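You operate a simulated robot arm through the tools that you are given. There is no shell and no other tool.

You are at the controls of a simulated two-armed robot. One attempt, no reset.

## Task
Shut the pie warmer and start it at 65.
Fine: push in its tray and shut its door first; switch on, wait for the green lamp and leave it on.

It is judged by the outcome, as a careful person would: the job done as asked, and still so three seconds after it is handed in. It fails if anything else is knocked over, pushed out of place, dropped, spilled or broken.

## Robot
Two 6-joint arms with fingered hands on one trunk that stands fixed in place. Base frame: the origin is at the foot of the trunk, x ahead of it, y to its left, z up. Units: mm, rad, N and s.
The left shoulder is at [50, 170, 1093], the right one opposite. With the tool pointing down near the work surface each hand reaches from about 500 to 780 mm from the base axis, measured 20 degrees to its own side. Payload 3.5 kg a hand.
The TCP of each hand is the grasp point between the finger pads, 26 mm short of the fingertips. In the tool frame z runs along the fingers and y along their closing line. The gripper opens to 132 mm; its body begins 73 mm behind the TCP. The gripper is a hand of 3 fingers: y runs from the thumb to the fingers, the wrist lies at [0, 0, -234] in the tool frame, and closing takes about 1.5 s.
Orientation is told as [roll, pitch, yaw] about the base's x, y, z axes, in that order, counted from this pose: with the fingers straight down and closing along the base's y, the tool's x points along the base's -x, its y along +y and its z along -z.

## Interface
- The arms move only by the tool arm_command. It takes "left_targets", "right_targets" or both (then of equal length, played together; a hand with none holds still); each is a list that holds one entry, the list of rows, each a list of 6 numbers: the shift along the tool's x, y, z in units of 30 mm (1.0 is 30 mm), then the turn, a rotation vector about the tool's x, y, z in units of 5 degrees (1.0 is 5 degrees). In form: [[[tx, ty, tz, rx, ry, rz], ...]]. A call has 1 to 20 rows; each row shifts and turns the commanded pose from where the row before left it, along the tool's axes as they then stand. "left_fingers" and "right_fingers" are, for a hand that has rows, the finger opening in mm, from 0 to 132, set as the call begins (left out, the last holds). A call with a number of a shift or a turn outside -1 to 1 is refused whole. Each row takes 0.2 s and may step no farther than 50 mm and 0.15 rad from the row before; otherwise, or with a gripper value out of range, the whole call is refused. A pose out of reach is approached as far as the arm can. The call stops where the force on the tool passes 40 N (or 10 N more than at its start, if that is more) or the arm is blocked; 0.2 s more then pass. Each finger travels about 153 mm/s and halts on what it meets, pressing with about 33 N; the grip force reading is that of the motor and also rises with nothing between the fingers. The clock runs only during rows and for 0.2 s after the last one: add rows that do not move to give the fingers time. The reply holds the time, the measured pose of the TCP, the force on the tool along the base axes, the opening and the grip force, in the units named above and with some noise, with the torque about the TCP (base axes, N m) and any sound that the robot's microphone picked up.
- Cameras (640 x 400 px; columns grow to the right, rows downward): "scene" is now at [37.3, -6.1, 1680.8]; the picture's right is [-0.10, -0.99, 0.00], its down [-0.77, 0.08, -0.63] and it looks along [0.63, -0.07, -0.77] (base axes); focal length 292 px, centre (320, 200). "left" rides on the left gripper at [-62, 3, -92] in its tool frame; the picture's right is [-0.05, -1.00, 0.00], its down [0.83, -0.04, -0.56] and it looks along [0.55, -0.03, 0.83] (tool axes); focal length 230 px, centre (320, 200). "right" rides on the right gripper at [62, 3, -92] in its tool frame; the picture's right is [-0.05, 1.00, 0.00], its down [-0.83, -0.04, -0.56] and it looks along [-0.55, -0.03, 0.83] (tool axes); focal length 230 px, centre (320, 200). There is no depth. A picture from a camera that has moved, and an enlarged one, comes with that camera's place and axes in the base frame and with its lens.
- snapshot(camera): a new picture of that camera. No time passes.
- move_column(by): slides the trunk up (or, below 0, down) by that many mm; the arms and the scene camera ride with it, the base frame stays. It gives what a move gives, with no picture.
- finger_targets(finger1, finger2, thumb_bend, hand): sets how far each is bent, from 0 (flat) to 1 (curled in); at 0.3 the hand is open as for a grip, at 0.7 the pads meet at the TCP. One left out holds its place. A second passes; each finger stops where it meets its share of the squeeze, and holds until it gets a number again. A gripper value or a shape takes the hand back. It gives what a move gives, with no picture; readings hold the bend of each and the force on the fingers (four entries, about 0 where the hand has none), thumb and palm.
- grasp_type(shape, hand): the hand has 3 fingers and takes this shape, open, in about a second: jaw (thumb against the fingers, like two jaws); tri (thumb and two fingers); tip (a fingertip pinch); poke (one finger out to press); point (the index stretched); flat (the hand flat); cup (the hand cupped); fist (a fist). The gripper value then closes the fingers along that shape, each until it touches; the sizes above hold for jaw. It gives what a move gives, with no picture.
- turn_head(pan, tilt): turns the head with the scene camera to pan (to the left, within 1.501 rad either way) and tilt (down, from -0.506 to 1.204), counted from straight ahead of the robot. It gives what a move gives.
- inspect(camera, box): a new picture of the part [left, top, right, bottom] of that camera's present view, enlarged. No time passes.
- sign_off(): hands the job in; it is judged then, once.

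Places have to be worked out from the pictures, the camera data and where the tool is seen. Open the grippers and draw the arms clear of the work before you hand the job in, unless the task says otherwise.

The tools are called after ">>>" as a command line: name --argument value ..., lists and objects as JSON in quotes. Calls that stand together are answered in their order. arm_command: Moves the arms, as the interface text tells. Its arguments: {"type":"object","properties":{"left_targets":{"type":"array"},"left_fingers":{"type":"number"},"right_targets":{"type":"array"},"right_fingers":{"type":"number"}},"required":[]} The other tools are called the same way: move_column (by) moves the trunk up or down; grasp_type (shape, hand) gives the hand a shape; finger_targets (finger1, finger2, thumb_bend, hand) moves the fingers one by one; turn_head (pan, tilt) turns the head that bears the scene camera; snapshot (camera) takes a picture; inspect (camera, box) takes an enlarged picture of a part of a camera's view; sign_off () hands the job in.

At the start:

```text
t: 0.0
left_ee_pos: [669.6, 7.6, 1177.7]
left_ee_rot: [-0.001, 0.0, 0.0]
left_force: [0.4, 0.1, 0.9]
left_wrist_torque: [0.0, -0.03, -0.01]
left_gripper_width: 131.8
left_finger_force: 0.1
left_shape: jaw
left_bend: [0.3, 0.3, 0.3]
left_finger forces: [0.1, 0.0, 0.0, 0.1, 0.1, 0.0]
right_ee_pos: [381.5, -442.1, 1187.9]
right_ee_rot: [0.0, 0.0, 0.0]
right_force: [-0.4, 0.4, -1.0]
right_wrist_torque: [-0.04, 0.03, 0.0]
right_gripper_width: 131.9
right_finger_force: 0.0
right_shape: jaw
right_bend: [0.3, 0.3, 0.3]
right_finger forces: [0.0, 0.1, 0.1, 0.0, 0.0, 0.1]
trunk travel left (down, up): [-708.0, 2.0]
head pan, tilt (commanded): [-0.105, 0.887]
```

scene: 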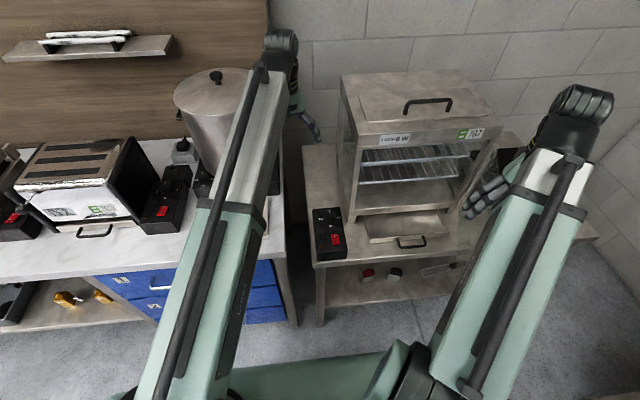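
right: 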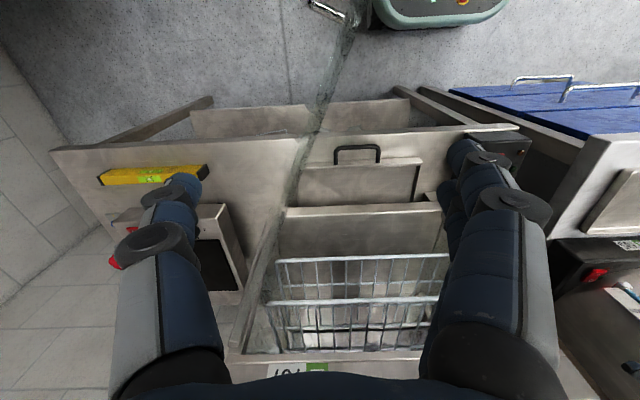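
left: 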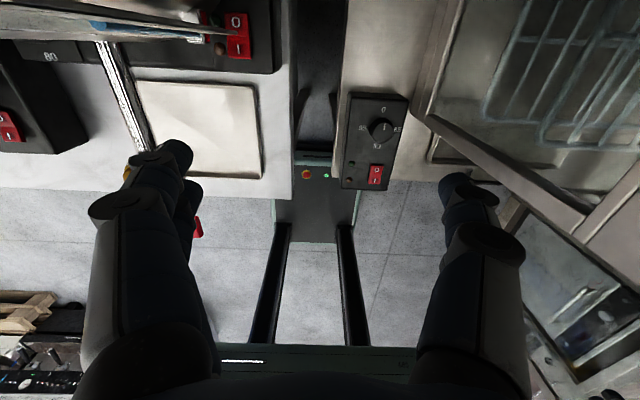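

The pictures show a glass-sided warmer on a stand at the right, a tray sticking out under it with a black handle, and a control box with a knob and red switch at its left. I look closer before moving anything.

>>> inspect --camera "scene" --box '[300, 60, 540, 290]'

>>> inspect --camera "left" --box '[270, 60, 640, 300]'

>>> inspect --camera "right" --box '[200, 100, 560, 390]'

```text
1.74 times, centred on (420, 175) of scene
camera zoom: at [37.3, -6.1, 1680.8], right [-0.1, -0.99, 0.0], down [-0.77, 0.08, -0.63], along [0.63, -0.07, -0.77], focal length 508 px, centre (146, 244)
```

zoom: 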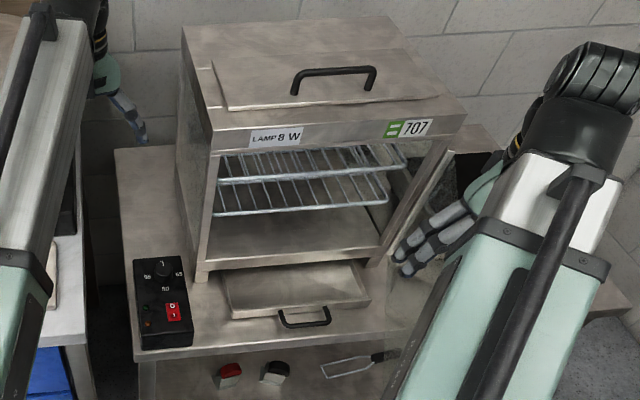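

```text
1.67 times, centred on (455, 180) of left
camera zoom: at [731.5, 11.4, 1270.5], right [0.05, -1.0, 0.0], down [-0.83, -0.04, 0.56], along [-0.55, -0.03, -0.83], focal length 384 px, centre (95, 233)
```

zoom: 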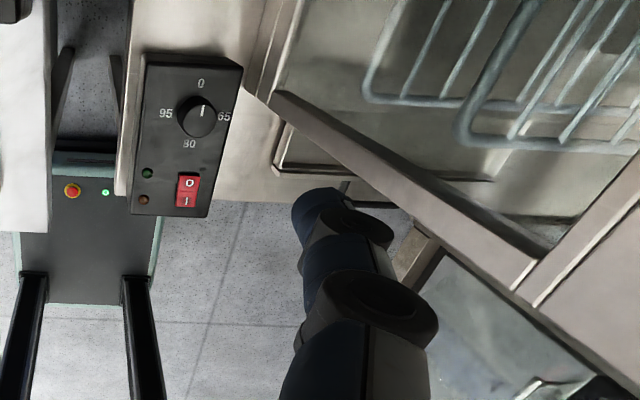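

```text
1.38 times, centred on (380, 245) of right
camera zoom: at [321.2, -438.3, 1280.4], right [0.05, 1.0, 0.0], down [0.83, -0.04, 0.56], along [0.55, -0.03, -0.83], focal length 317 px, centre (237, 138)
```

zoom: 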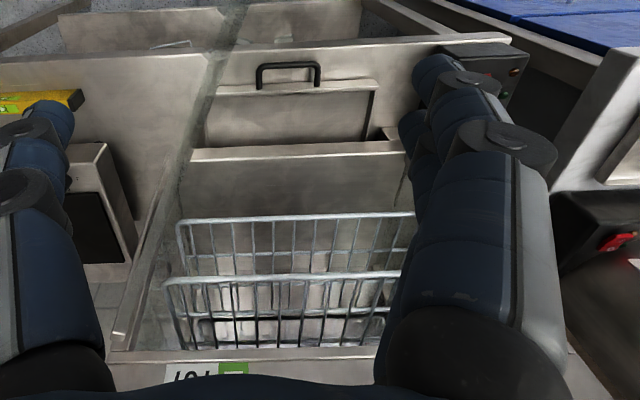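

The knob triangulates to about [620, -100, 885] with 0 ahead, 65 to the right (-y), 80 towards me and 95 left. The door is unclear: a plate with a handle lies on the cabinet roof, so I turn the head for a more central view.

>>> turn_head --pan -0.35 --tilt 0.75

```text
t: 0.8
left_ee_pos: [670.4, 6.6, 1177.6]
left_ee_rot: [0.0, 0.0, 0.0]
left_force: [0.4, -0.4, 1.3]
left_wrist_torque: [-0.01, 0.04, 0.01]
left_gripper_width: 131.7
left_finger_force: 0.1
left_shape: jaw
left_bend: [0.3, 0.3, 0.3]
left_finger forces: [0.0, 0.0, 0.0, 0.0, 0.1, 0.0]
right_ee_pos: [381.8, -441.9, 1188.5]
right_ee_rot: [0.0, 0.0, 0.001]
right_force: [0.8, 0.6, 0.5]
right_wrist_torque: [0.0, 0.01, 0.01]
right_gripper_width: 131.7
right_finger_force: 0.1
right_shape: jaw
right_bend: [0.3, 0.3, 0.3]
right_finger forces: [0.0, 0.1, 0.0, 0.0, 0.0, 0.0]
trunk travel left (down, up): [-708.0, 2.0]
head pan, tilt (commanded): [-0.351, 0.75]
```

Now I look through the turned head at the warmer.

>>> snapshot --camera "scene"

>>> inspect --camera "scene" --box '[220, 80, 460, 230]'

>>> inspect --camera "scene" --box '[220, 180, 460, 330]'

```text
taken
camera scene: at [39.3, -26.5, 1691.6], right [-0.34, -0.94, 0.0], down [-0.64, 0.23, -0.73], along [0.69, -0.25, -0.68], focal length 292 px, centre (320, 200)
```

scene: 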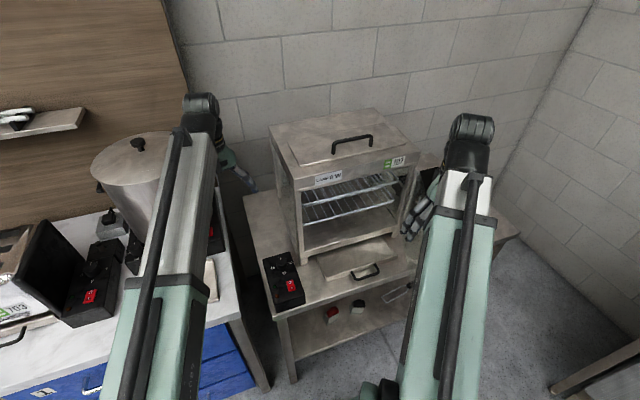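

```text
2.67 times, centred on (340, 155) of scene
camera zoom: at [39.3, -26.5, 1691.6], right [-0.34, -0.94, 0.0], down [-0.64, 0.23, -0.73], along [0.69, -0.25, -0.68], focal length 779 px, centre (267, 320)
```

zoom: 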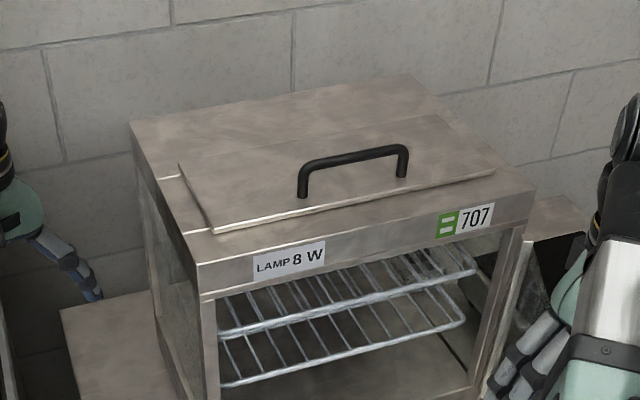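

```text
2.67 times, centred on (340, 255) of scene
camera zoom: at [39.3, -26.5, 1691.6], right [-0.34, -0.94, 0.0], down [-0.64, 0.23, -0.73], along [0.69, -0.25, -0.68], focal length 779 px, centre (267, 53)
```

zoom: 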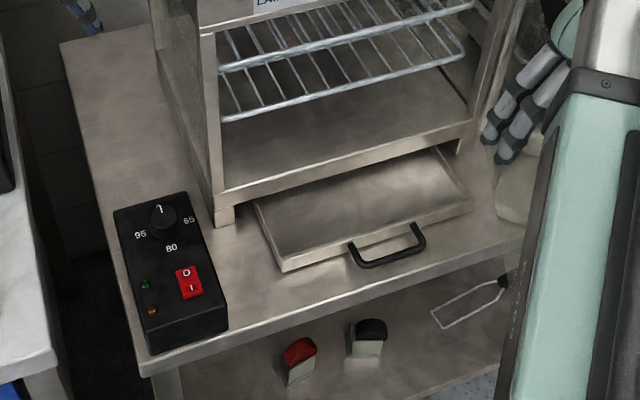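

A metal U-handle and a translucent edge in the right-hand view suggest a glass door hinged on the cabinet's right side, standing open towards me and hidden by the right arm. I look there with the head turned further and with the right camera before moving.

>>> turn_head --pan -0.75 --tilt 0.85

>>> snapshot --camera "scene"

>>> inspect --camera "right" --box '[220, 0, 460, 150]'

```text
t: 1.6
left_ee_pos: [669.7, 7.0, 1179.2]
left_ee_rot: [0.0, 0.0, -0.001]
left_force: [-0.1, -0.8, -0.4]
left_wrist_torque: [0.04, 0.02, -0.03]
left_gripper_width: 131.8
left_finger_force: 0.1
left_shape: jaw
left_bend: [0.3, 0.3, 0.3]
left_finger forces: [0.1, 0.0, 0.0, 0.1, 0.0, 0.0]
right_ee_pos: [382.0, -442.6, 1187.7]
right_ee_rot: [0.0, -0.001, -0.001]
right_force: [0.0, -0.9, 0.1]
right_wrist_torque: [0.02, -0.05, 0.0]
right_gripper_width: 132.0
right_finger_force: 0.0
right_shape: jaw
right_bend: [0.3, 0.3, 0.3]
right_finger forces: [0.1, 0.0, 0.1, 0.0, 0.1, 0.0]
trunk travel left (down, up): [-708.0, 2.0]
head pan, tilt (commanded): [-0.75, 0.85]
```

```text
taken
camera scene: at [18.7, -51.4, 1683.6], right [-0.68, -0.73, 0.0], down [-0.55, 0.51, -0.66], along [0.48, -0.45, -0.75], focal length 292 px, centre (320, 200)
```

scene: 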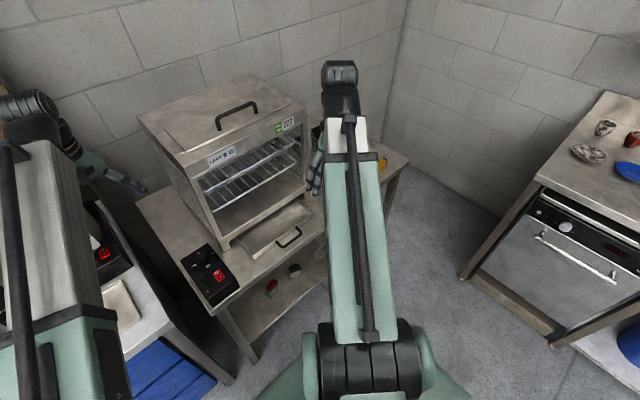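

```text
2.67 times, centred on (340, 75) of right
camera zoom: at [321.2, -438.3, 1280.4], right [0.05, 1.0, 0.0], down [0.83, -0.04, 0.56], along [0.55, -0.03, -0.83], focal length 614 px, centre (267, 533)
```

zoom: 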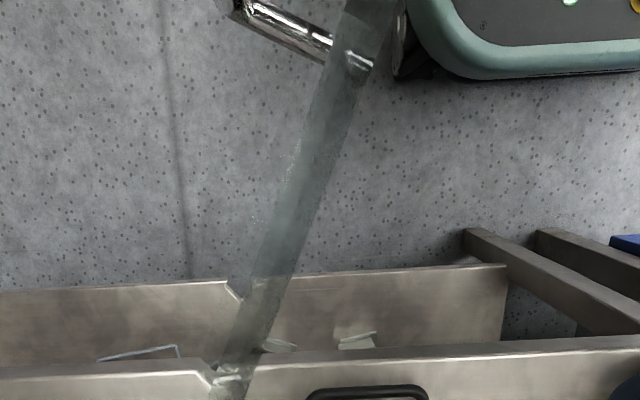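

Working the rays through, the cabinet's front is at about x=640, y from -170 to -575, roof z≈1205. The glass door hangs on the right post, about 65° open, with its plane running right under (maybe between the fingers of) the right hand. I lift the right hand straight up first so it cannot brush the door.

>>> arm_command --right_targets '[[[0, 0, -0.5, 0, 0, 0], [0, 0, -1, 0, 0, 0], [0, 0, -1, 0, 0, 0], [0, 0, -1, 0, 0, 0], [0, 0, -1, 0, 0, 0]]]'

>>> snapshot --camera "right"

>>> snapshot --camera "scene"

```text
t: 2.8
left_ee_pos: [669.6, 6.9, 1178.1]
left_ee_rot: [0.0, -0.001, 0.0]
left_force: [0.1, -0.2, -0.2]
left_wrist_torque: [0.01, 0.0, -0.05]
left_gripper_width: 132.1
left_finger_force: 0.1
left_shape: jaw
left_bend: [0.3, 0.3, 0.3]
left_finger forces: [0.1, 0.1, 0.0, 0.1, 0.0, 0.0]
right_ee_pos: [410.5, -464.4, 1210.5]
right_ee_rot: [-0.003, -0.005, -0.001]
right_force: [-0.2, 0.1, -0.6]
right_wrist_torque: [0.01, -0.01, 0.0]
right_gripper_width: 131.8
right_finger_force: 0.0
right_shape: jaw
right_bend: [0.3, 0.3, 0.3]
right_finger forces: [0.0, 0.1, 0.1, 0.0, 0.0, 0.1]
right hand out of reach, approached as far as the arm can: row 1, 2, 3, 4, 5
trunk travel left (down, up): [-708.0, 2.0]
head pan, tilt (commanded): [-0.75, 0.85]
```

```text
taken
camera right: at [349.1, -460.6, 1302.6], right [0.05, 1.0, 0.0], down [0.83, -0.04, 0.56], along [0.56, -0.03, -0.83], focal length 230 px, centre (320, 200)
```

right: 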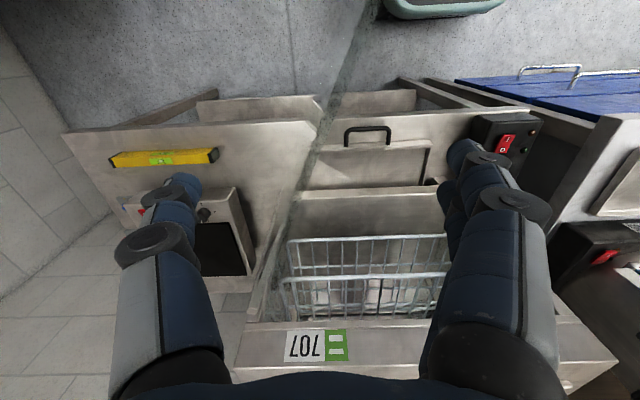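

```text
taken
camera scene: at [18.6, -51.5, 1683.6], right [-0.68, -0.73, 0.0], down [-0.55, 0.51, -0.66], along [0.48, -0.45, -0.75], focal length 292 px, centre (320, 200)
```

scene: 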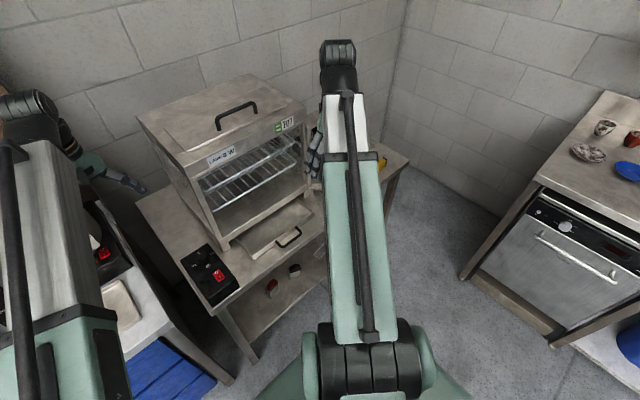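

The upward move hit the arm's workspace limit and settled at [410, -464, 1210] with no contact force. I enlarge the right view to find the glass door's top edge relative to the fingers.

>>> inspect --camera "right" --box '[200, 0, 440, 150]'

>>> inspect --camera "right" --box '[200, 140, 440, 290]'

>>> inspect --camera "scene" --box '[230, 80, 430, 210]'

>>> snapshot --camera "left"

```text
2.67 times, centred on (320, 75) of right
camera zoom: at [349.1, -460.6, 1302.6], right [0.05, 1.0, 0.0], down [0.83, -0.04, 0.56], along [0.56, -0.03, -0.83], focal length 614 px, centre (320, 533)
```

zoom: 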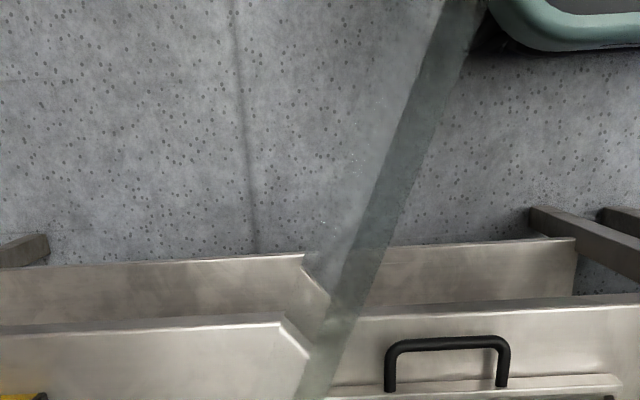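

```text
2.67 times, centred on (320, 215) of right
camera zoom: at [349.1, -460.6, 1302.6], right [0.05, 1.0, 0.0], down [0.83, -0.04, 0.56], along [0.56, -0.03, -0.83], focal length 614 px, centre (320, 160)
```

zoom: 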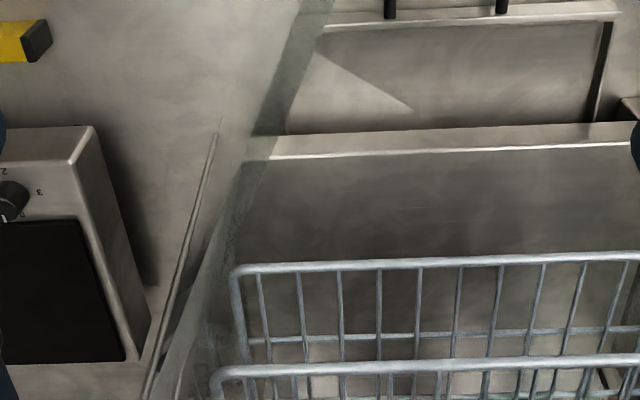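

```text
3.08 times, centred on (330, 145) of scene
camera zoom: at [18.6, -51.5, 1683.6], right [-0.68, -0.73, 0.0], down [-0.55, 0.51, -0.66], along [0.48, -0.45, -0.75], focal length 899 px, centre (289, 369)
```

zoom: 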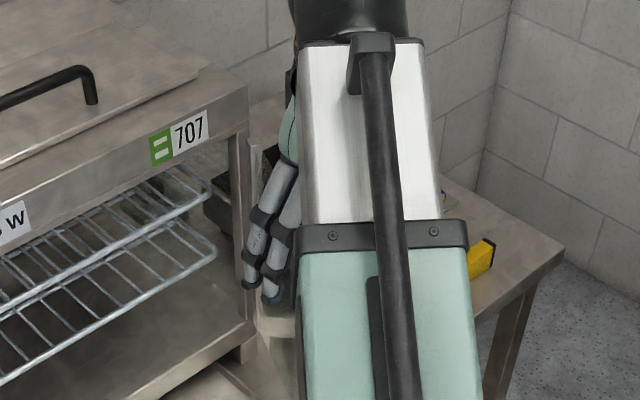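

```text
taken
camera left: at [731.5, 11.3, 1270.5], right [0.05, -1.0, 0.0], down [-0.83, -0.04, 0.56], along [-0.55, -0.03, -0.83], focal length 230 px, centre (320, 200)
```

left: 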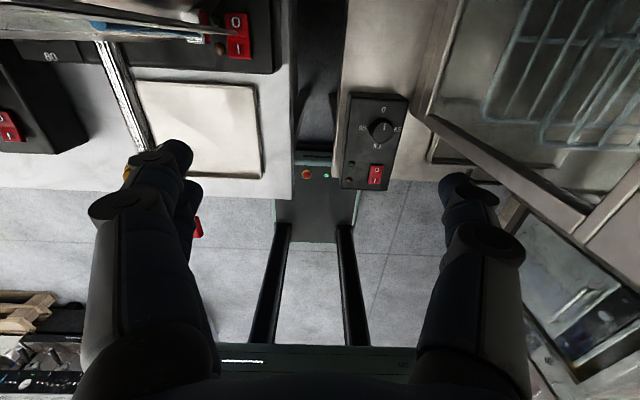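

The left view shows the glass door with its bar handle at the right edge. I enlarge that to locate it.

>>> inspect --camera "left" --box '[440, 200, 640, 400]'

>>> inspect --camera "left" --box '[400, 80, 640, 230]'

```text
2.00 times, centred on (540, 300) of left
camera zoom: at [731.5, 11.3, 1270.5], right [0.05, -1.0, 0.0], down [-0.83, -0.04, 0.56], along [-0.55, -0.03, -0.83], focal length 460 px, centre (-120, 0)
```

zoom: 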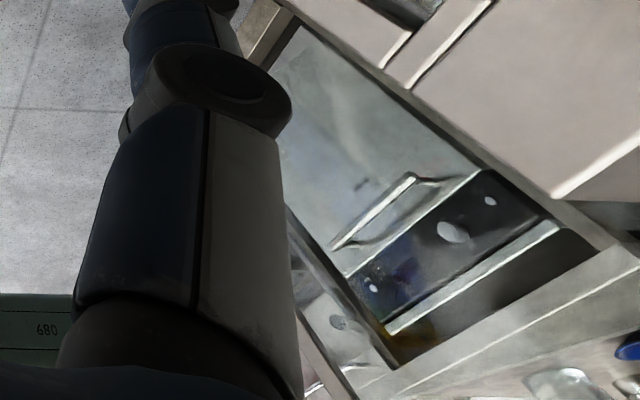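

```text
2.67 times, centred on (520, 155) of left
camera zoom: at [731.5, 11.3, 1270.5], right [0.05, -1.0, 0.0], down [-0.83, -0.04, 0.56], along [-0.55, -0.03, -0.83], focal length 614 px, centre (-213, 320)
```

zoom: 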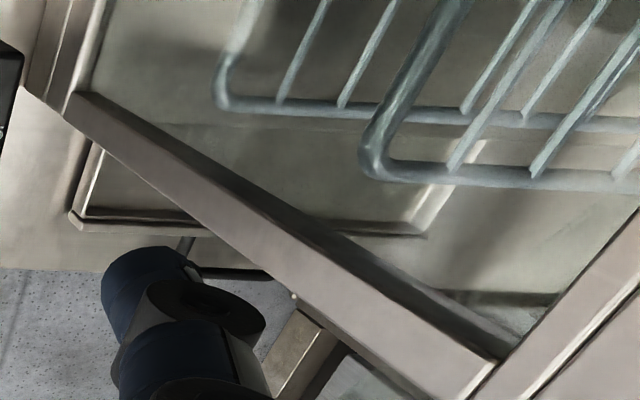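

The door's top edge meets the underside of the fascia, so it is at about z=1150; the fingertips at 1184 are above it. I move the right hand sideways to the right, out over the outer side of the door, so the head camera can see the door.

>>> arm_command --right_targets '[[[0, -0.5, 0, 0, 0, 0], [0, -1, 0, 0, 0, 0], [0, -1, 0, 0, 0, 0]]]'

```text
t: 3.6
left_ee_pos: [669.0, 6.9, 1177.5]
left_ee_rot: [0.0, 0.001, 0.001]
left_force: [0.1, 0.2, -0.1]
left_wrist_torque: [-0.02, 0.0, 0.01]
left_gripper_width: 131.9
left_finger_force: 0.0
left_shape: jaw
left_bend: [0.3, 0.3, 0.3]
left_finger forces: [0.0, 0.0, 0.0, 0.1, 0.1, 0.0]
right_ee_pos: [410.2, -539.2, 1210.3]
right_ee_rot: [-0.001, 0.0, 0.001]
right_force: [0.0, 0.3, 0.6]
right_wrist_torque: [0.02, 0.02, 0.02]
right_gripper_width: 132.1
right_finger_force: 0.0
right_shape: jaw
right_bend: [0.3, 0.3, 0.3]
right_finger forces: [0.0, 0.0, 0.0, 0.1, 0.0, 0.1]
trunk travel left (down, up): [-708.0, 2.0]
head pan, tilt (commanded): [-0.75, 0.85]
```

The command started from the measured pose, good. I continue further right.

>>> arm_command --right_targets '[[[0, -1, 0, 0, 0, 0], [0, -1, 0, 0, 0, 0], [0, -1, 0, 0, 0, 0], [0, -1, 0, 0, 0, 0], [0, -1, 0, 0, 0, 0]]]'

>>> turn_head --pan -0.6 --tilt 0.85

>>> snapshot --camera "scene"

>>> snapshot --camera "right"

```text
t: 4.8
left_ee_pos: [670.3, 5.6, 1178.1]
left_ee_rot: [0.0, 0.0, 0.002]
left_force: [-0.1, -0.1, 0.0]
left_wrist_torque: [0.0, 0.04, -0.01]
left_gripper_width: 132.0
left_finger_force: 0.1
left_shape: jaw
left_bend: [0.3, 0.3, 0.3]
left_finger forces: [0.1, 0.1, 0.1, 0.0, 0.0, 0.0]
right_ee_pos: [409.5, -691.1, 1208.1]
right_ee_rot: [-0.001, -0.001, 0.0]
right_force: [0.0, -0.4, 1.1]
right_wrist_torque: [0.0, -0.03, -0.03]
right_gripper_width: 131.7
right_finger_force: 0.0
right_shape: jaw
right_bend: [0.3, 0.3, 0.3]
right_finger forces: [0.1, 0.1, 0.1, 0.0, 0.1, 0.1]
trunk travel left (down, up): [-708.0, 2.0]
head pan, tilt (commanded): [-0.75, 0.85]
```

```text
t: 5.5
left_ee_pos: [668.7, 6.6, 1179.5]
left_ee_rot: [0.001, 0.0, 0.0]
left_force: [-0.1, 0.2, -0.6]
left_wrist_torque: [0.03, 0.0, -0.02]
left_gripper_width: 131.8
left_finger_force: 0.2
left_shape: jaw
left_bend: [0.3, 0.3, 0.3]
left_finger forces: [0.0, 0.0, 0.0, 0.0, 0.0, 0.0]
right_ee_pos: [408.9, -690.3, 1210.0]
right_ee_rot: [-0.001, 0.001, 0.0]
right_force: [0.5, 1.5, -0.3]
right_wrist_torque: [-0.02, -0.03, -0.02]
right_gripper_width: 131.9
right_finger_force: 0.1
right_shape: jaw
right_bend: [0.3, 0.3, 0.3]
right_finger forces: [0.0, 0.0, 0.1, 0.0, 0.0, 0.0]
trunk travel left (down, up): [-708.0, 2.0]
head pan, tilt (commanded): [-0.6, 0.85]
```

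```text
taken
camera scene: at [25.9, -42.4, 1683.6], right [-0.57, -0.82, 0.0], down [-0.62, 0.42, -0.66], along [0.54, -0.37, -0.75], focal length 292 px, centre (320, 200)
```

scene: 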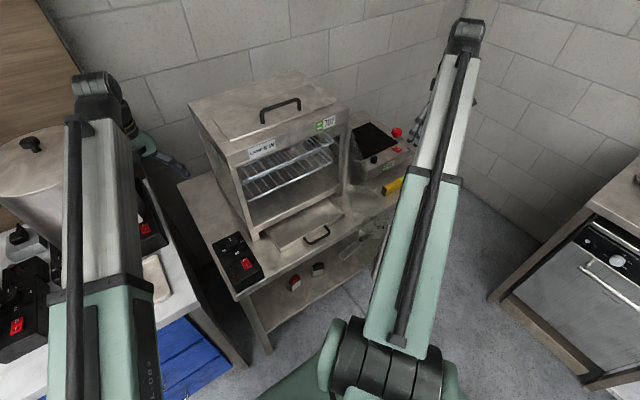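

```text
taken
camera right: at [349.0, -686.5, 1301.9], right [0.05, 1.0, 0.0], down [0.83, -0.04, 0.56], along [0.55, -0.03, -0.83], focal length 230 px, centre (320, 200)
```

right: 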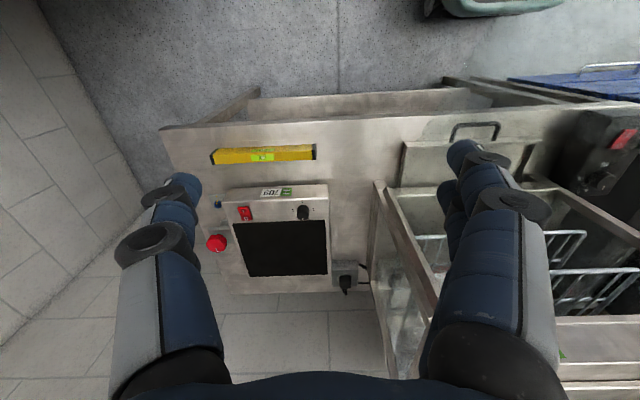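

The hand is clear to the right. I enlarge the area where the glass door should stand, in both views.

>>> inspect --camera "scene" --box '[280, 120, 440, 320]'

>>> inspect --camera "right" --box '[330, 0, 640, 200]'

```text
2.00 times, centred on (360, 220) of scene
camera zoom: at [25.9, -42.4, 1683.6], right [-0.57, -0.82, 0.0], down [-0.62, 0.42, -0.66], along [0.54, -0.37, -0.75], focal length 584 px, centre (240, 160)
```

zoom: 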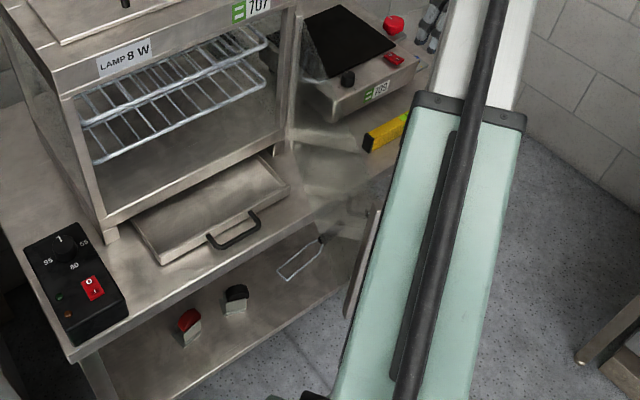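

```text
2.00 times, centred on (485, 100) of right
camera zoom: at [349.0, -686.5, 1301.9], right [0.05, 1.0, 0.0], down [0.83, -0.04, 0.56], along [0.55, -0.03, -0.83], focal length 460 px, centre (-10, 400)
```

zoom: 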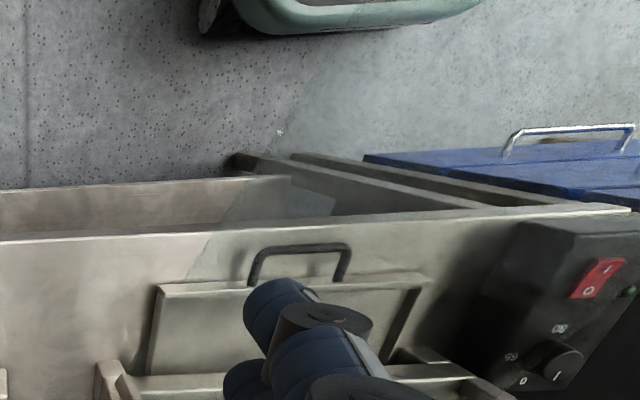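

Rays now agree well: the door's free vertical edge stands at about (273, -413), z from 845 to 1120, and the table top is at about z=795; the tray's bow handle is at about (500, -370, 820). The tray comes first: I close the right hand, go forward, and cross back over above the door to the inner side.

>>> arm_command --right_targets '[[[-1, 0, 0, 0, 0, 0], [-1, 0, 0, 0, 0, 0], [-1, 0, 0, 0, 0, 0], [0, 0, 0, 0, 0, 0], [0, 0, 0, 0, 0, 0], [0, 0, 0, 0, 0, 0]]]' --right_fingers 0

>>> snapshot --camera "right"

```text
t: 6.9
left_ee_pos: [670.3, 6.2, 1178.4]
left_ee_rot: [0.0, 0.0, 0.0]
left_force: [-0.7, 0.3, 0.3]
left_wrist_torque: [0.02, 0.0, -0.02]
left_gripper_width: 132.0
left_finger_force: 0.0
left_shape: jaw
left_bend: [0.3, 0.3, 0.3]
left_finger forces: [0.0, 0.1, 0.0, 0.0, 0.0, 0.0]
right_ee_pos: [483.0, -671.1, 1202.8]
right_ee_rot: [0.0, -0.002, 0.001]
right_force: [0.6, 0.6, 0.5]
right_wrist_torque: [0.02, 0.01, 0.02]
right_gripper_width: 0.2
right_finger_force: 33.2
right_shape: jaw
right_bend: [0.68, 0.68, 0.74]
right_finger forces: [0.0, 0.0, 0.0, 0.1, 0.1, 0.0]
right hand out of reach, approached as far as the arm can: row 2, 3
trunk travel left (down, up): [-708.0, 2.0]
head pan, tilt (commanded): [-0.6, 0.85]
```

```text
taken
camera right: at [423.4, -668.0, 1294.6], right [0.05, 1.0, 0.0], down [0.83, -0.04, 0.56], along [0.56, -0.03, -0.83], focal length 230 px, centre (320, 200)
```

right: 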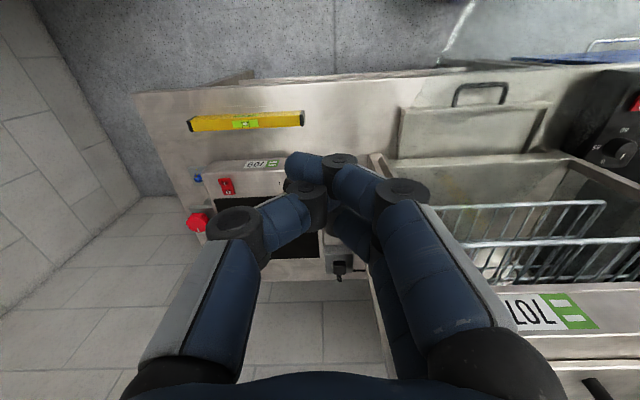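

The right arm's longest reach is about 747 mm from the shoulder. Fingers are closed; now I cross over the door to y≈-370 at this height.

>>> arm_command --right_targets '[[[0, 1, 0, 0, 0, 0], [0, 1, 0, 0, 0, 0], [0, 1, 0, 0, 0, 0], [0, 1, 0, 0, 0, 0], [0, 1, 0, 0, 0, 0], [0, 1, 0, 0, 0, 0], [0, 1, 0, 0, 0, 0], [0, 1, 0, 0, 0, 0], [0, 1, 0, 0, 0, 0], [0, 1, 0, 0, 0, 0]]]'

>>> snapshot --camera "right"

>>> snapshot --camera "scene"

```text
t: 9.1
left_ee_pos: [669.5, 7.3, 1177.9]
left_ee_rot: [0.001, 0.0, 0.0]
left_force: [0.9, -1.1, -0.6]
left_wrist_torque: [0.0, 0.01, 0.01]
left_gripper_width: 132.2
left_finger_force: 0.2
left_shape: jaw
left_bend: [0.3, 0.3, 0.3]
left_finger forces: [0.0, 0.0, 0.0, 0.0, 0.0, 0.0]
right_ee_pos: [484.2, -370.4, 1201.4]
right_ee_rot: [-0.002, -0.001, 0.0]
right_force: [0.2, 0.6, -0.8]
right_wrist_torque: [0.0, 0.0, -0.01]
right_gripper_width: 0.0
right_finger_force: 33.5
right_shape: jaw
right_bend: [0.68, 0.68, 0.74]
right_finger forces: [0.0, 0.0, 0.0, 0.0, 0.1, 0.0]
trunk travel left (down, up): [-708.0, 2.0]
head pan, tilt (commanded): [-0.6, 0.85]
```

```text
taken
camera right: at [423.2, -367.5, 1294.0], right [0.05, 1.0, 0.0], down [0.83, -0.04, 0.55], along [0.55, -0.03, -0.83], focal length 230 px, centre (320, 200)
```

right: 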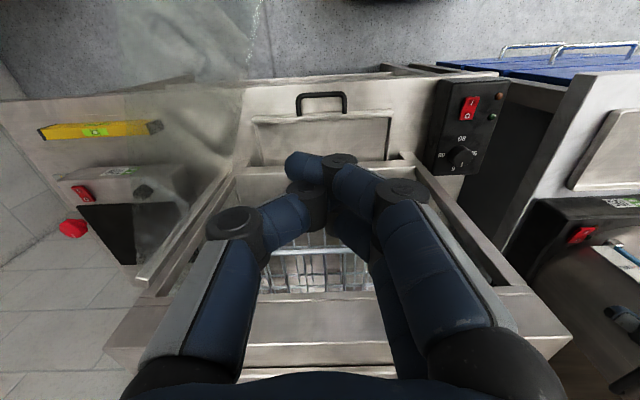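

```text
taken
camera scene: at [26.0, -41.8, 1683.6], right [-0.56, -0.83, 0.0], down [-0.62, 0.42, -0.66], along [0.54, -0.37, -0.75], focal length 292 px, centre (320, 200)
```

scene: 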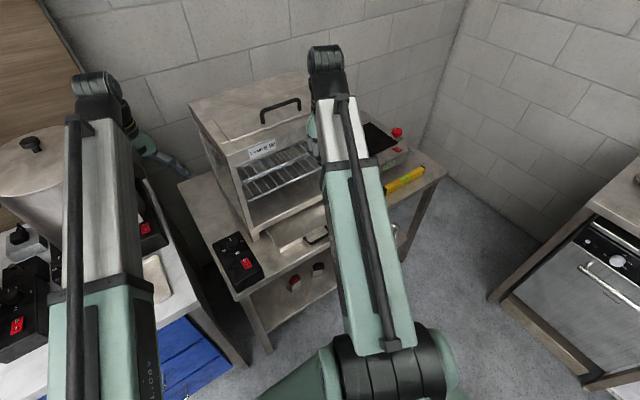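

I am over the tray, centred on its handle in y (both read about -369). I enlarge the right view for the tray front and the door.

>>> inspect --camera "right" --box '[220, 60, 440, 200]'

>>> inspect --camera "right" --box '[60, 0, 320, 180]'

```text
2.86 times, centred on (330, 130) of right
camera zoom: at [423.2, -367.5, 1294.0], right [0.05, 1.0, 0.0], down [0.83, -0.04, 0.55], along [0.55, -0.03, -0.83], focal length 657 px, centre (291, 400)
```

zoom: 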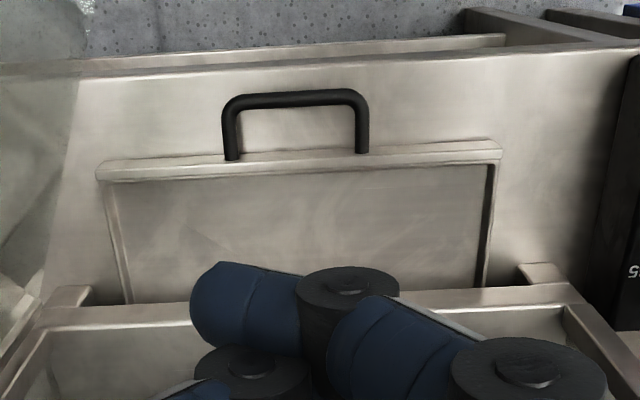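

```text
2.22 times, centred on (190, 90) of right
camera zoom: at [423.2, -367.5, 1294.0], right [0.05, 1.0, 0.0], down [0.83, -0.04, 0.55], along [0.55, -0.03, -0.83], focal length 511 px, centre (609, 444)
```

zoom: 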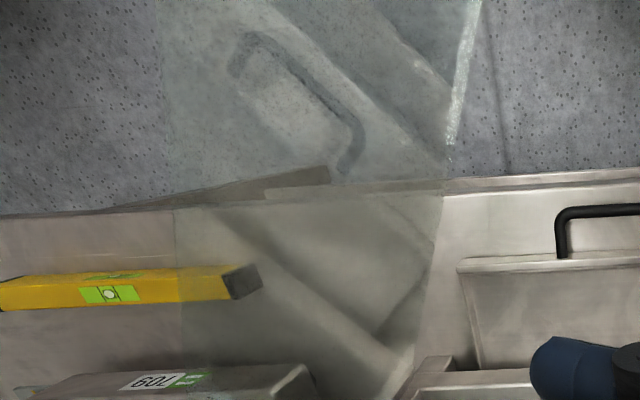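

Tray lip is at x≈539, handle bar at x≈496, cabinet front at x≈640, so the tray is about 100 mm out. I lower the right hand in front of the handle to z≈870 at x≈462.

>>> arm_command --right_targets '[[[0, 0, 1, 0, 0, 0], [0, 0, 1, 0, 0, 0], [0.2, 0, 1, 0, 0, 0], [0.2, 0, 1, 0, 0, 0], [0.2, 0, 1, 0, 0, 0], [0.1, 0, 1, 0, 0, 0], [0, 0, 1, 0, 0, 0], [0, 0, 1, 0, 0, 0], [0, 0, 1, 0, 0, 0], [0, 0, 1, 0, 0, 0], [0, 0, 1, 0, 0, 0]]]'

>>> snapshot --camera "right"

>>> snapshot --camera "scene"

```text
t: 11.5
left_ee_pos: [669.1, 7.2, 1178.5]
left_ee_rot: [-0.001, 0.001, 0.0]
left_force: [0.5, -0.1, -1.0]
left_wrist_torque: [0.03, 0.03, -0.01]
left_gripper_width: 131.7
left_finger_force: 0.1
left_shape: jaw
left_bend: [0.3, 0.3, 0.3]
left_finger forces: [0.0, 0.0, 0.0, 0.0, 0.0, 0.1]
right_ee_pos: [463.1, -371.0, 871.2]
right_ee_rot: [-0.001, 0.0, 0.0]
right_force: [0.6, 0.5, -0.5]
right_wrist_torque: [0.01, 0.01, 0.03]
right_gripper_width: 0.0
right_finger_force: 33.2
right_shape: jaw
right_bend: [0.68, 0.68, 0.74]
right_finger forces: [0.0, 0.1, 0.0, 0.0, 0.0, 0.0]
trunk travel left (down, up): [-708.0, 2.0]
head pan, tilt (commanded): [-0.6, 0.85]
```

```text
taken
camera right: at [403.1, -367.9, 963.6], right [0.05, 1.0, 0.0], down [0.83, -0.04, 0.56], along [0.55, -0.03, -0.83], focal length 230 px, centre (320, 200)
```

right: 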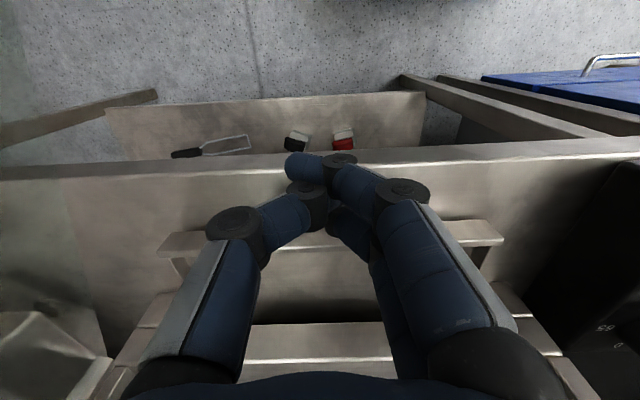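

```text
taken
camera scene: at [26.1, -42.4, 1683.6], right [-0.56, -0.83, 0.0], down [-0.62, 0.42, -0.66], along [0.54, -0.37, -0.75], focal length 292 px, centre (320, 200)
```

scene: 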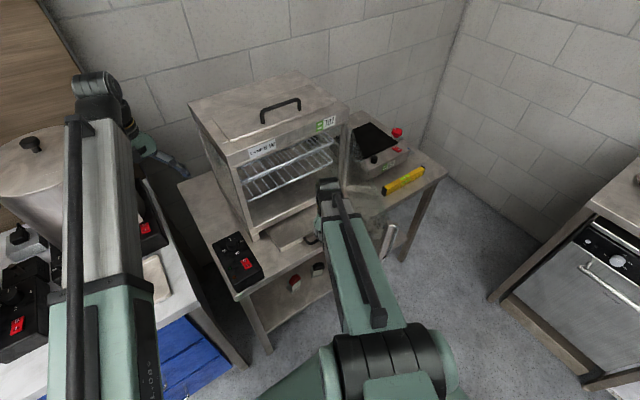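

The fingertips are in front of the table lip and the handle sits about 30 mm beyond them. I lower another 38 mm so the tips are near z≈807, and check the force.

>>> arm_command --right_targets '[[[0, 0, 0.6, 0, 0, 0], [0, 0, 0.4, 0, 0, 0], [0, 0, 0.28, 0, 0, 0]]]'

>>> inspect --camera "scene" --box '[240, 160, 440, 320]'

>>> inspect --camera "right" --box '[180, 120, 460, 300]'

```text
t: 12.3
left_ee_pos: [668.8, 7.2, 1178.2]
left_ee_rot: [0.002, 0.001, 0.001]
left_force: [-0.1, 0.0, 0.0]
left_wrist_torque: [-0.01, 0.03, -0.03]
left_gripper_width: 132.0
left_finger_force: 0.1
left_shape: jaw
left_bend: [0.3, 0.3, 0.3]
left_finger forces: [0.0, 0.0, 0.1, 0.0, 0.0, 0.1]
right_ee_pos: [462.8, -372.9, 832.9]
right_ee_rot: [0.0, 0.002, 0.001]
right_force: [-0.5, 0.3, -0.2]
right_wrist_torque: [0.01, 0.01, -0.02]
right_gripper_width: 0.0
right_finger_force: 33.2
right_shape: jaw
right_bend: [0.68, 0.68, 0.74]
right_finger forces: [0.0, 0.0, 0.1, 0.1, 0.1, 0.0]
trunk travel left (down, up): [-708.0, 2.0]
head pan, tilt (commanded): [-0.6, 0.85]
```

```text
2.50 times, centred on (340, 240) of scene
camera zoom: at [26.0, -42.4, 1683.6], right [-0.56, -0.83, 0.0], down [-0.62, 0.42, -0.66], along [0.54, -0.37, -0.75], focal length 730 px, centre (270, 100)
```

zoom: 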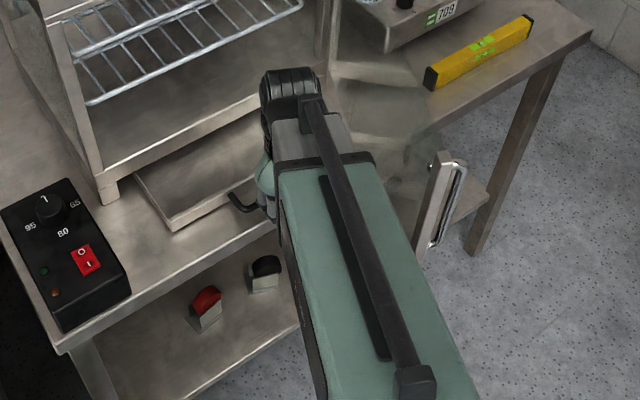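

```text
2.22 times, centred on (320, 210) of right
camera zoom: at [402.5, -368.7, 925.4], right [0.05, 1.0, 0.0], down [0.83, -0.04, 0.56], along [0.55, -0.03, -0.83], focal length 511 px, centre (320, 178)
```

zoom: 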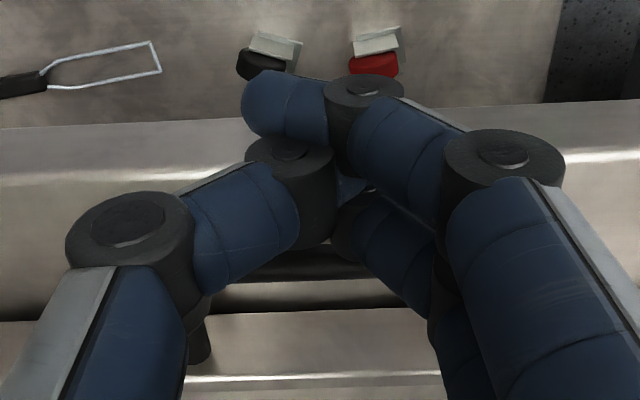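

The fingers are in front of the handle with a ~15 mm gap, no contact. I push forward 45 mm in small steps and watch the force.

>>> arm_command --right_targets '[[[-0.3, 0, 0, 0, 0, 0], [-0.3, 0, 0, 0, 0, 0], [-0.3, 0, 0, 0, 0, 0], [-0.3, 0, 0, 0, 0, 0], [-0.3, 0, 0, 0, 0, 0]]]'

>>> inspect --camera "scene" --box '[240, 160, 440, 320]'

```text
t: 13.5
left_ee_pos: [669.9, 7.0, 1178.7]
left_ee_rot: [0.0, 0.0, 0.0]
left_force: [0.7, 0.4, 0.0]
left_wrist_torque: [-0.03, 0.03, 0.01]
left_gripper_width: 132.0
left_finger_force: 0.1
left_shape: jaw
left_bend: [0.3, 0.3, 0.3]
left_finger forces: [0.0, 0.1, 0.1, 0.1, 0.1, 0.0]
right_ee_pos: [507.1, -372.4, 833.7]
right_ee_rot: [0.0, 0.001, 0.0]
right_force: [-0.4, -0.1, -0.8]
right_wrist_torque: [-0.01, 0.03, -0.01]
right_gripper_width: 0.1
right_finger_force: 32.6
right_shape: jaw
right_bend: [0.68, 0.68, 0.74]
right_finger forces: [0.0, 0.1, 0.1, 0.0, 0.0, 0.0]
trunk travel left (down, up): [-708.0, 2.0]
head pan, tilt (commanded): [-0.6, 0.85]
```

```text
2.50 times, centred on (340, 240) of scene
camera zoom: at [26.0, -42.3, 1683.6], right [-0.56, -0.83, 0.0], down [-0.62, 0.42, -0.66], along [0.54, -0.37, -0.75], focal length 730 px, centre (270, 100)
```

zoom: 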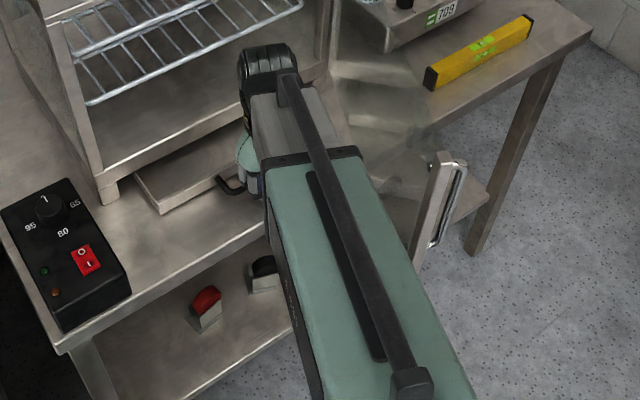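

The tray slid smoothly (its corner moved with the hand, force under 1 N). I continue pushing 50 mm while leaning the wrist back so the hand stays clear of the cabinet front.

>>> arm_command --right_targets '[[[-0.33, 0, 0, 0, -1, 0], [-0.33, 0, 0.03, 0, -1, 0], [-0.33, 0, 0.06, 0, -1, 0], [-0.32, 0, 0.09, 0, -1, 0], [-0.31, 0, 0.11, 0, -1, 0]]]'

>>> inspect --camera "scene" --box '[240, 160, 440, 320]'

>>> snapshot --camera "right"

```text
t: 14.7
left_ee_pos: [669.7, 8.1, 1178.3]
left_ee_rot: [0.001, 0.0, 0.0]
left_force: [-0.3, -0.2, -0.5]
left_wrist_torque: [0.04, 0.0, 0.0]
left_gripper_width: 132.2
left_finger_force: 0.0
left_shape: jaw
left_bend: [0.3, 0.3, 0.3]
left_finger forces: [0.0, 0.0, 0.0, 0.0, 0.0, 0.0]
right_ee_pos: [558.3, -371.4, 833.4]
right_ee_rot: [-0.001, -0.438, 0.003]
right_force: [-0.2, 0.7, 0.2]
right_wrist_torque: [-0.04, 0.02, -0.01]
right_gripper_width: 0.0
right_finger_force: 32.9
right_shape: jaw
right_bend: [0.68, 0.68, 0.74]
right_finger forces: [0.0, 0.1, 0.0, 0.0, 0.0, 0.0]
trunk travel left (down, up): [-708.0, 2.0]
head pan, tilt (commanded): [-0.6, 0.85]
```

```text
2.50 times, centred on (340, 240) of scene
camera zoom: at [26.0, -42.3, 1683.6], right [-0.56, -0.83, 0.0], down [-0.62, 0.42, -0.66], along [0.54, -0.37, -0.75], focal length 730 px, centre (270, 100)
```

zoom: 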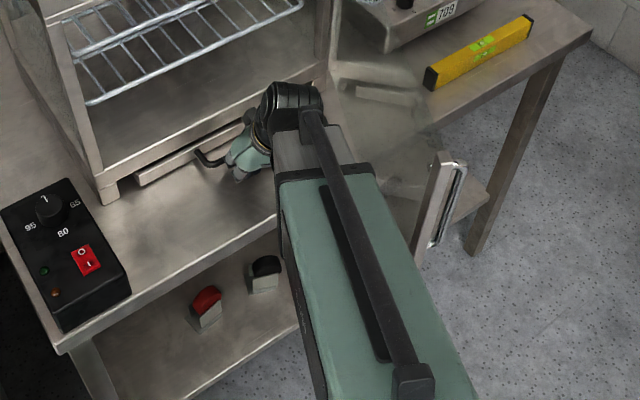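

```text
taken
camera right: at [464.5, -368.0, 891.3], right [0.05, 1.0, 0.02], down [0.52, -0.04, 0.85], along [0.85, -0.03, -0.52], focal length 230 px, centre (320, 200)
```

right: 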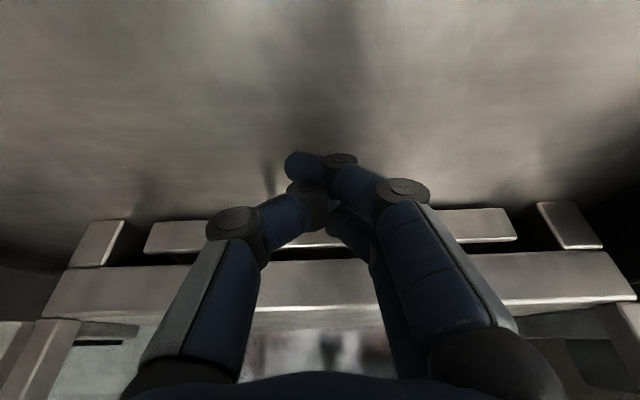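

The tray lip is now almost level with the cabinet's feet. I look closer to judge how much is left.

>>> inspect --camera "right" --box '[40, 180, 340, 340]'

>>> inspect --camera "scene" --box '[250, 190, 350, 260]'

```text
2.13 times, centred on (190, 260) of right
camera zoom: at [464.5, -368.0, 891.3], right [0.05, 1.0, 0.02], down [0.52, -0.04, 0.85], along [0.85, -0.03, -0.52], focal length 491 px, centre (597, 72)
```

zoom: 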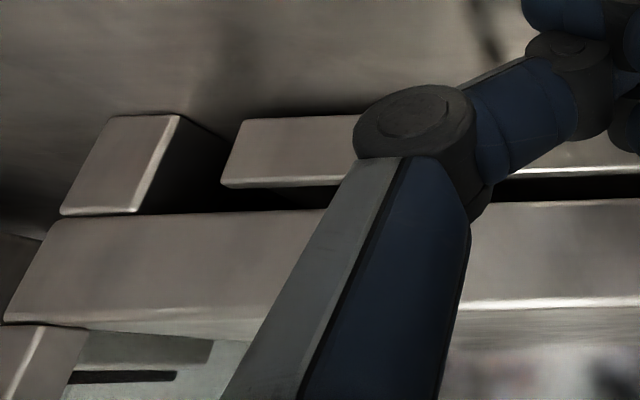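

```text
5.71 times, centred on (300, 225) of scene
camera zoom: at [26.0, -42.3, 1683.6], right [-0.56, -0.83, 0.0], down [-0.62, 0.42, -0.66], along [0.54, -0.37, -0.75], focal length 1669 px, centre (434, 57)
```

zoom: 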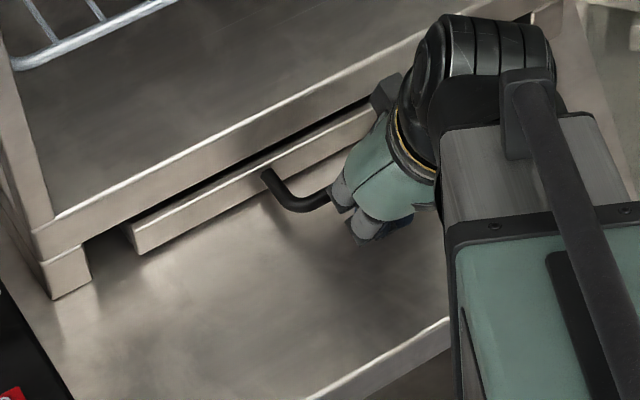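

The lip still protrudes perhaps 20 mm. I push on in 5 mm steps at the same lean.

>>> arm_command --right_targets '[[[-0.151, 0, 0.0704, 0, 0, 0], [-0.151, 0, 0.0704, 0, 0, 0], [-0.151, 0, 0.0704, 0, 0, 0]]]'

>>> inspect --camera "scene" --box '[250, 190, 350, 260]'

```text
t: 15.5
left_ee_pos: [670.0, 8.8, 1178.7]
left_ee_rot: [-0.001, 0.001, 0.001]
left_force: [0.0, 0.4, -0.5]
left_wrist_torque: [-0.03, -0.01, 0.02]
left_gripper_width: 132.0
left_finger_force: 0.0
left_shape: jaw
left_bend: [0.3, 0.3, 0.3]
left_finger forces: [0.0, 0.0, 0.0, 0.0, 0.0, 0.0]
right_ee_pos: [562.8, -369.2, 831.4]
right_ee_rot: [0.006, -0.422, 0.001]
right_force: [-18.9, 3.1, 4.6]
right_wrist_torque: [-0.03, 0.04, -0.16]
right_gripper_width: 0.0
right_finger_force: 32.7
right_shape: jaw
right_bend: [0.68, 0.71, 0.74]
right_finger forces: [0.0, 29.7, 0.1, 0.1, 0.1, 0.0]
trunk travel left (down, up): [-708.0, 2.0]
head pan, tilt (commanded): [-0.6, 0.85]
stopped in row 3 (right hand): the force on the tool passed its limit at 45 N (the readings are from after the stop); the commanded pose is now the measured one
```

```text
5.71 times, centred on (300, 225) of scene
camera zoom: at [25.2, -41.6, 1683.8], right [-0.56, -0.83, 0.0], down [-0.62, 0.42, -0.66], along [0.55, -0.37, -0.75], focal length 1669 px, centre (434, 57)
```

zoom: 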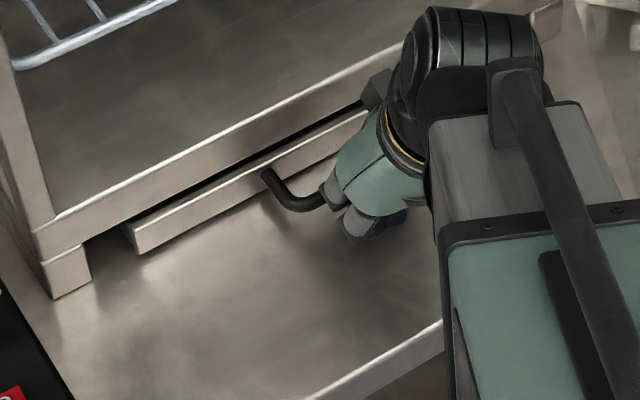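

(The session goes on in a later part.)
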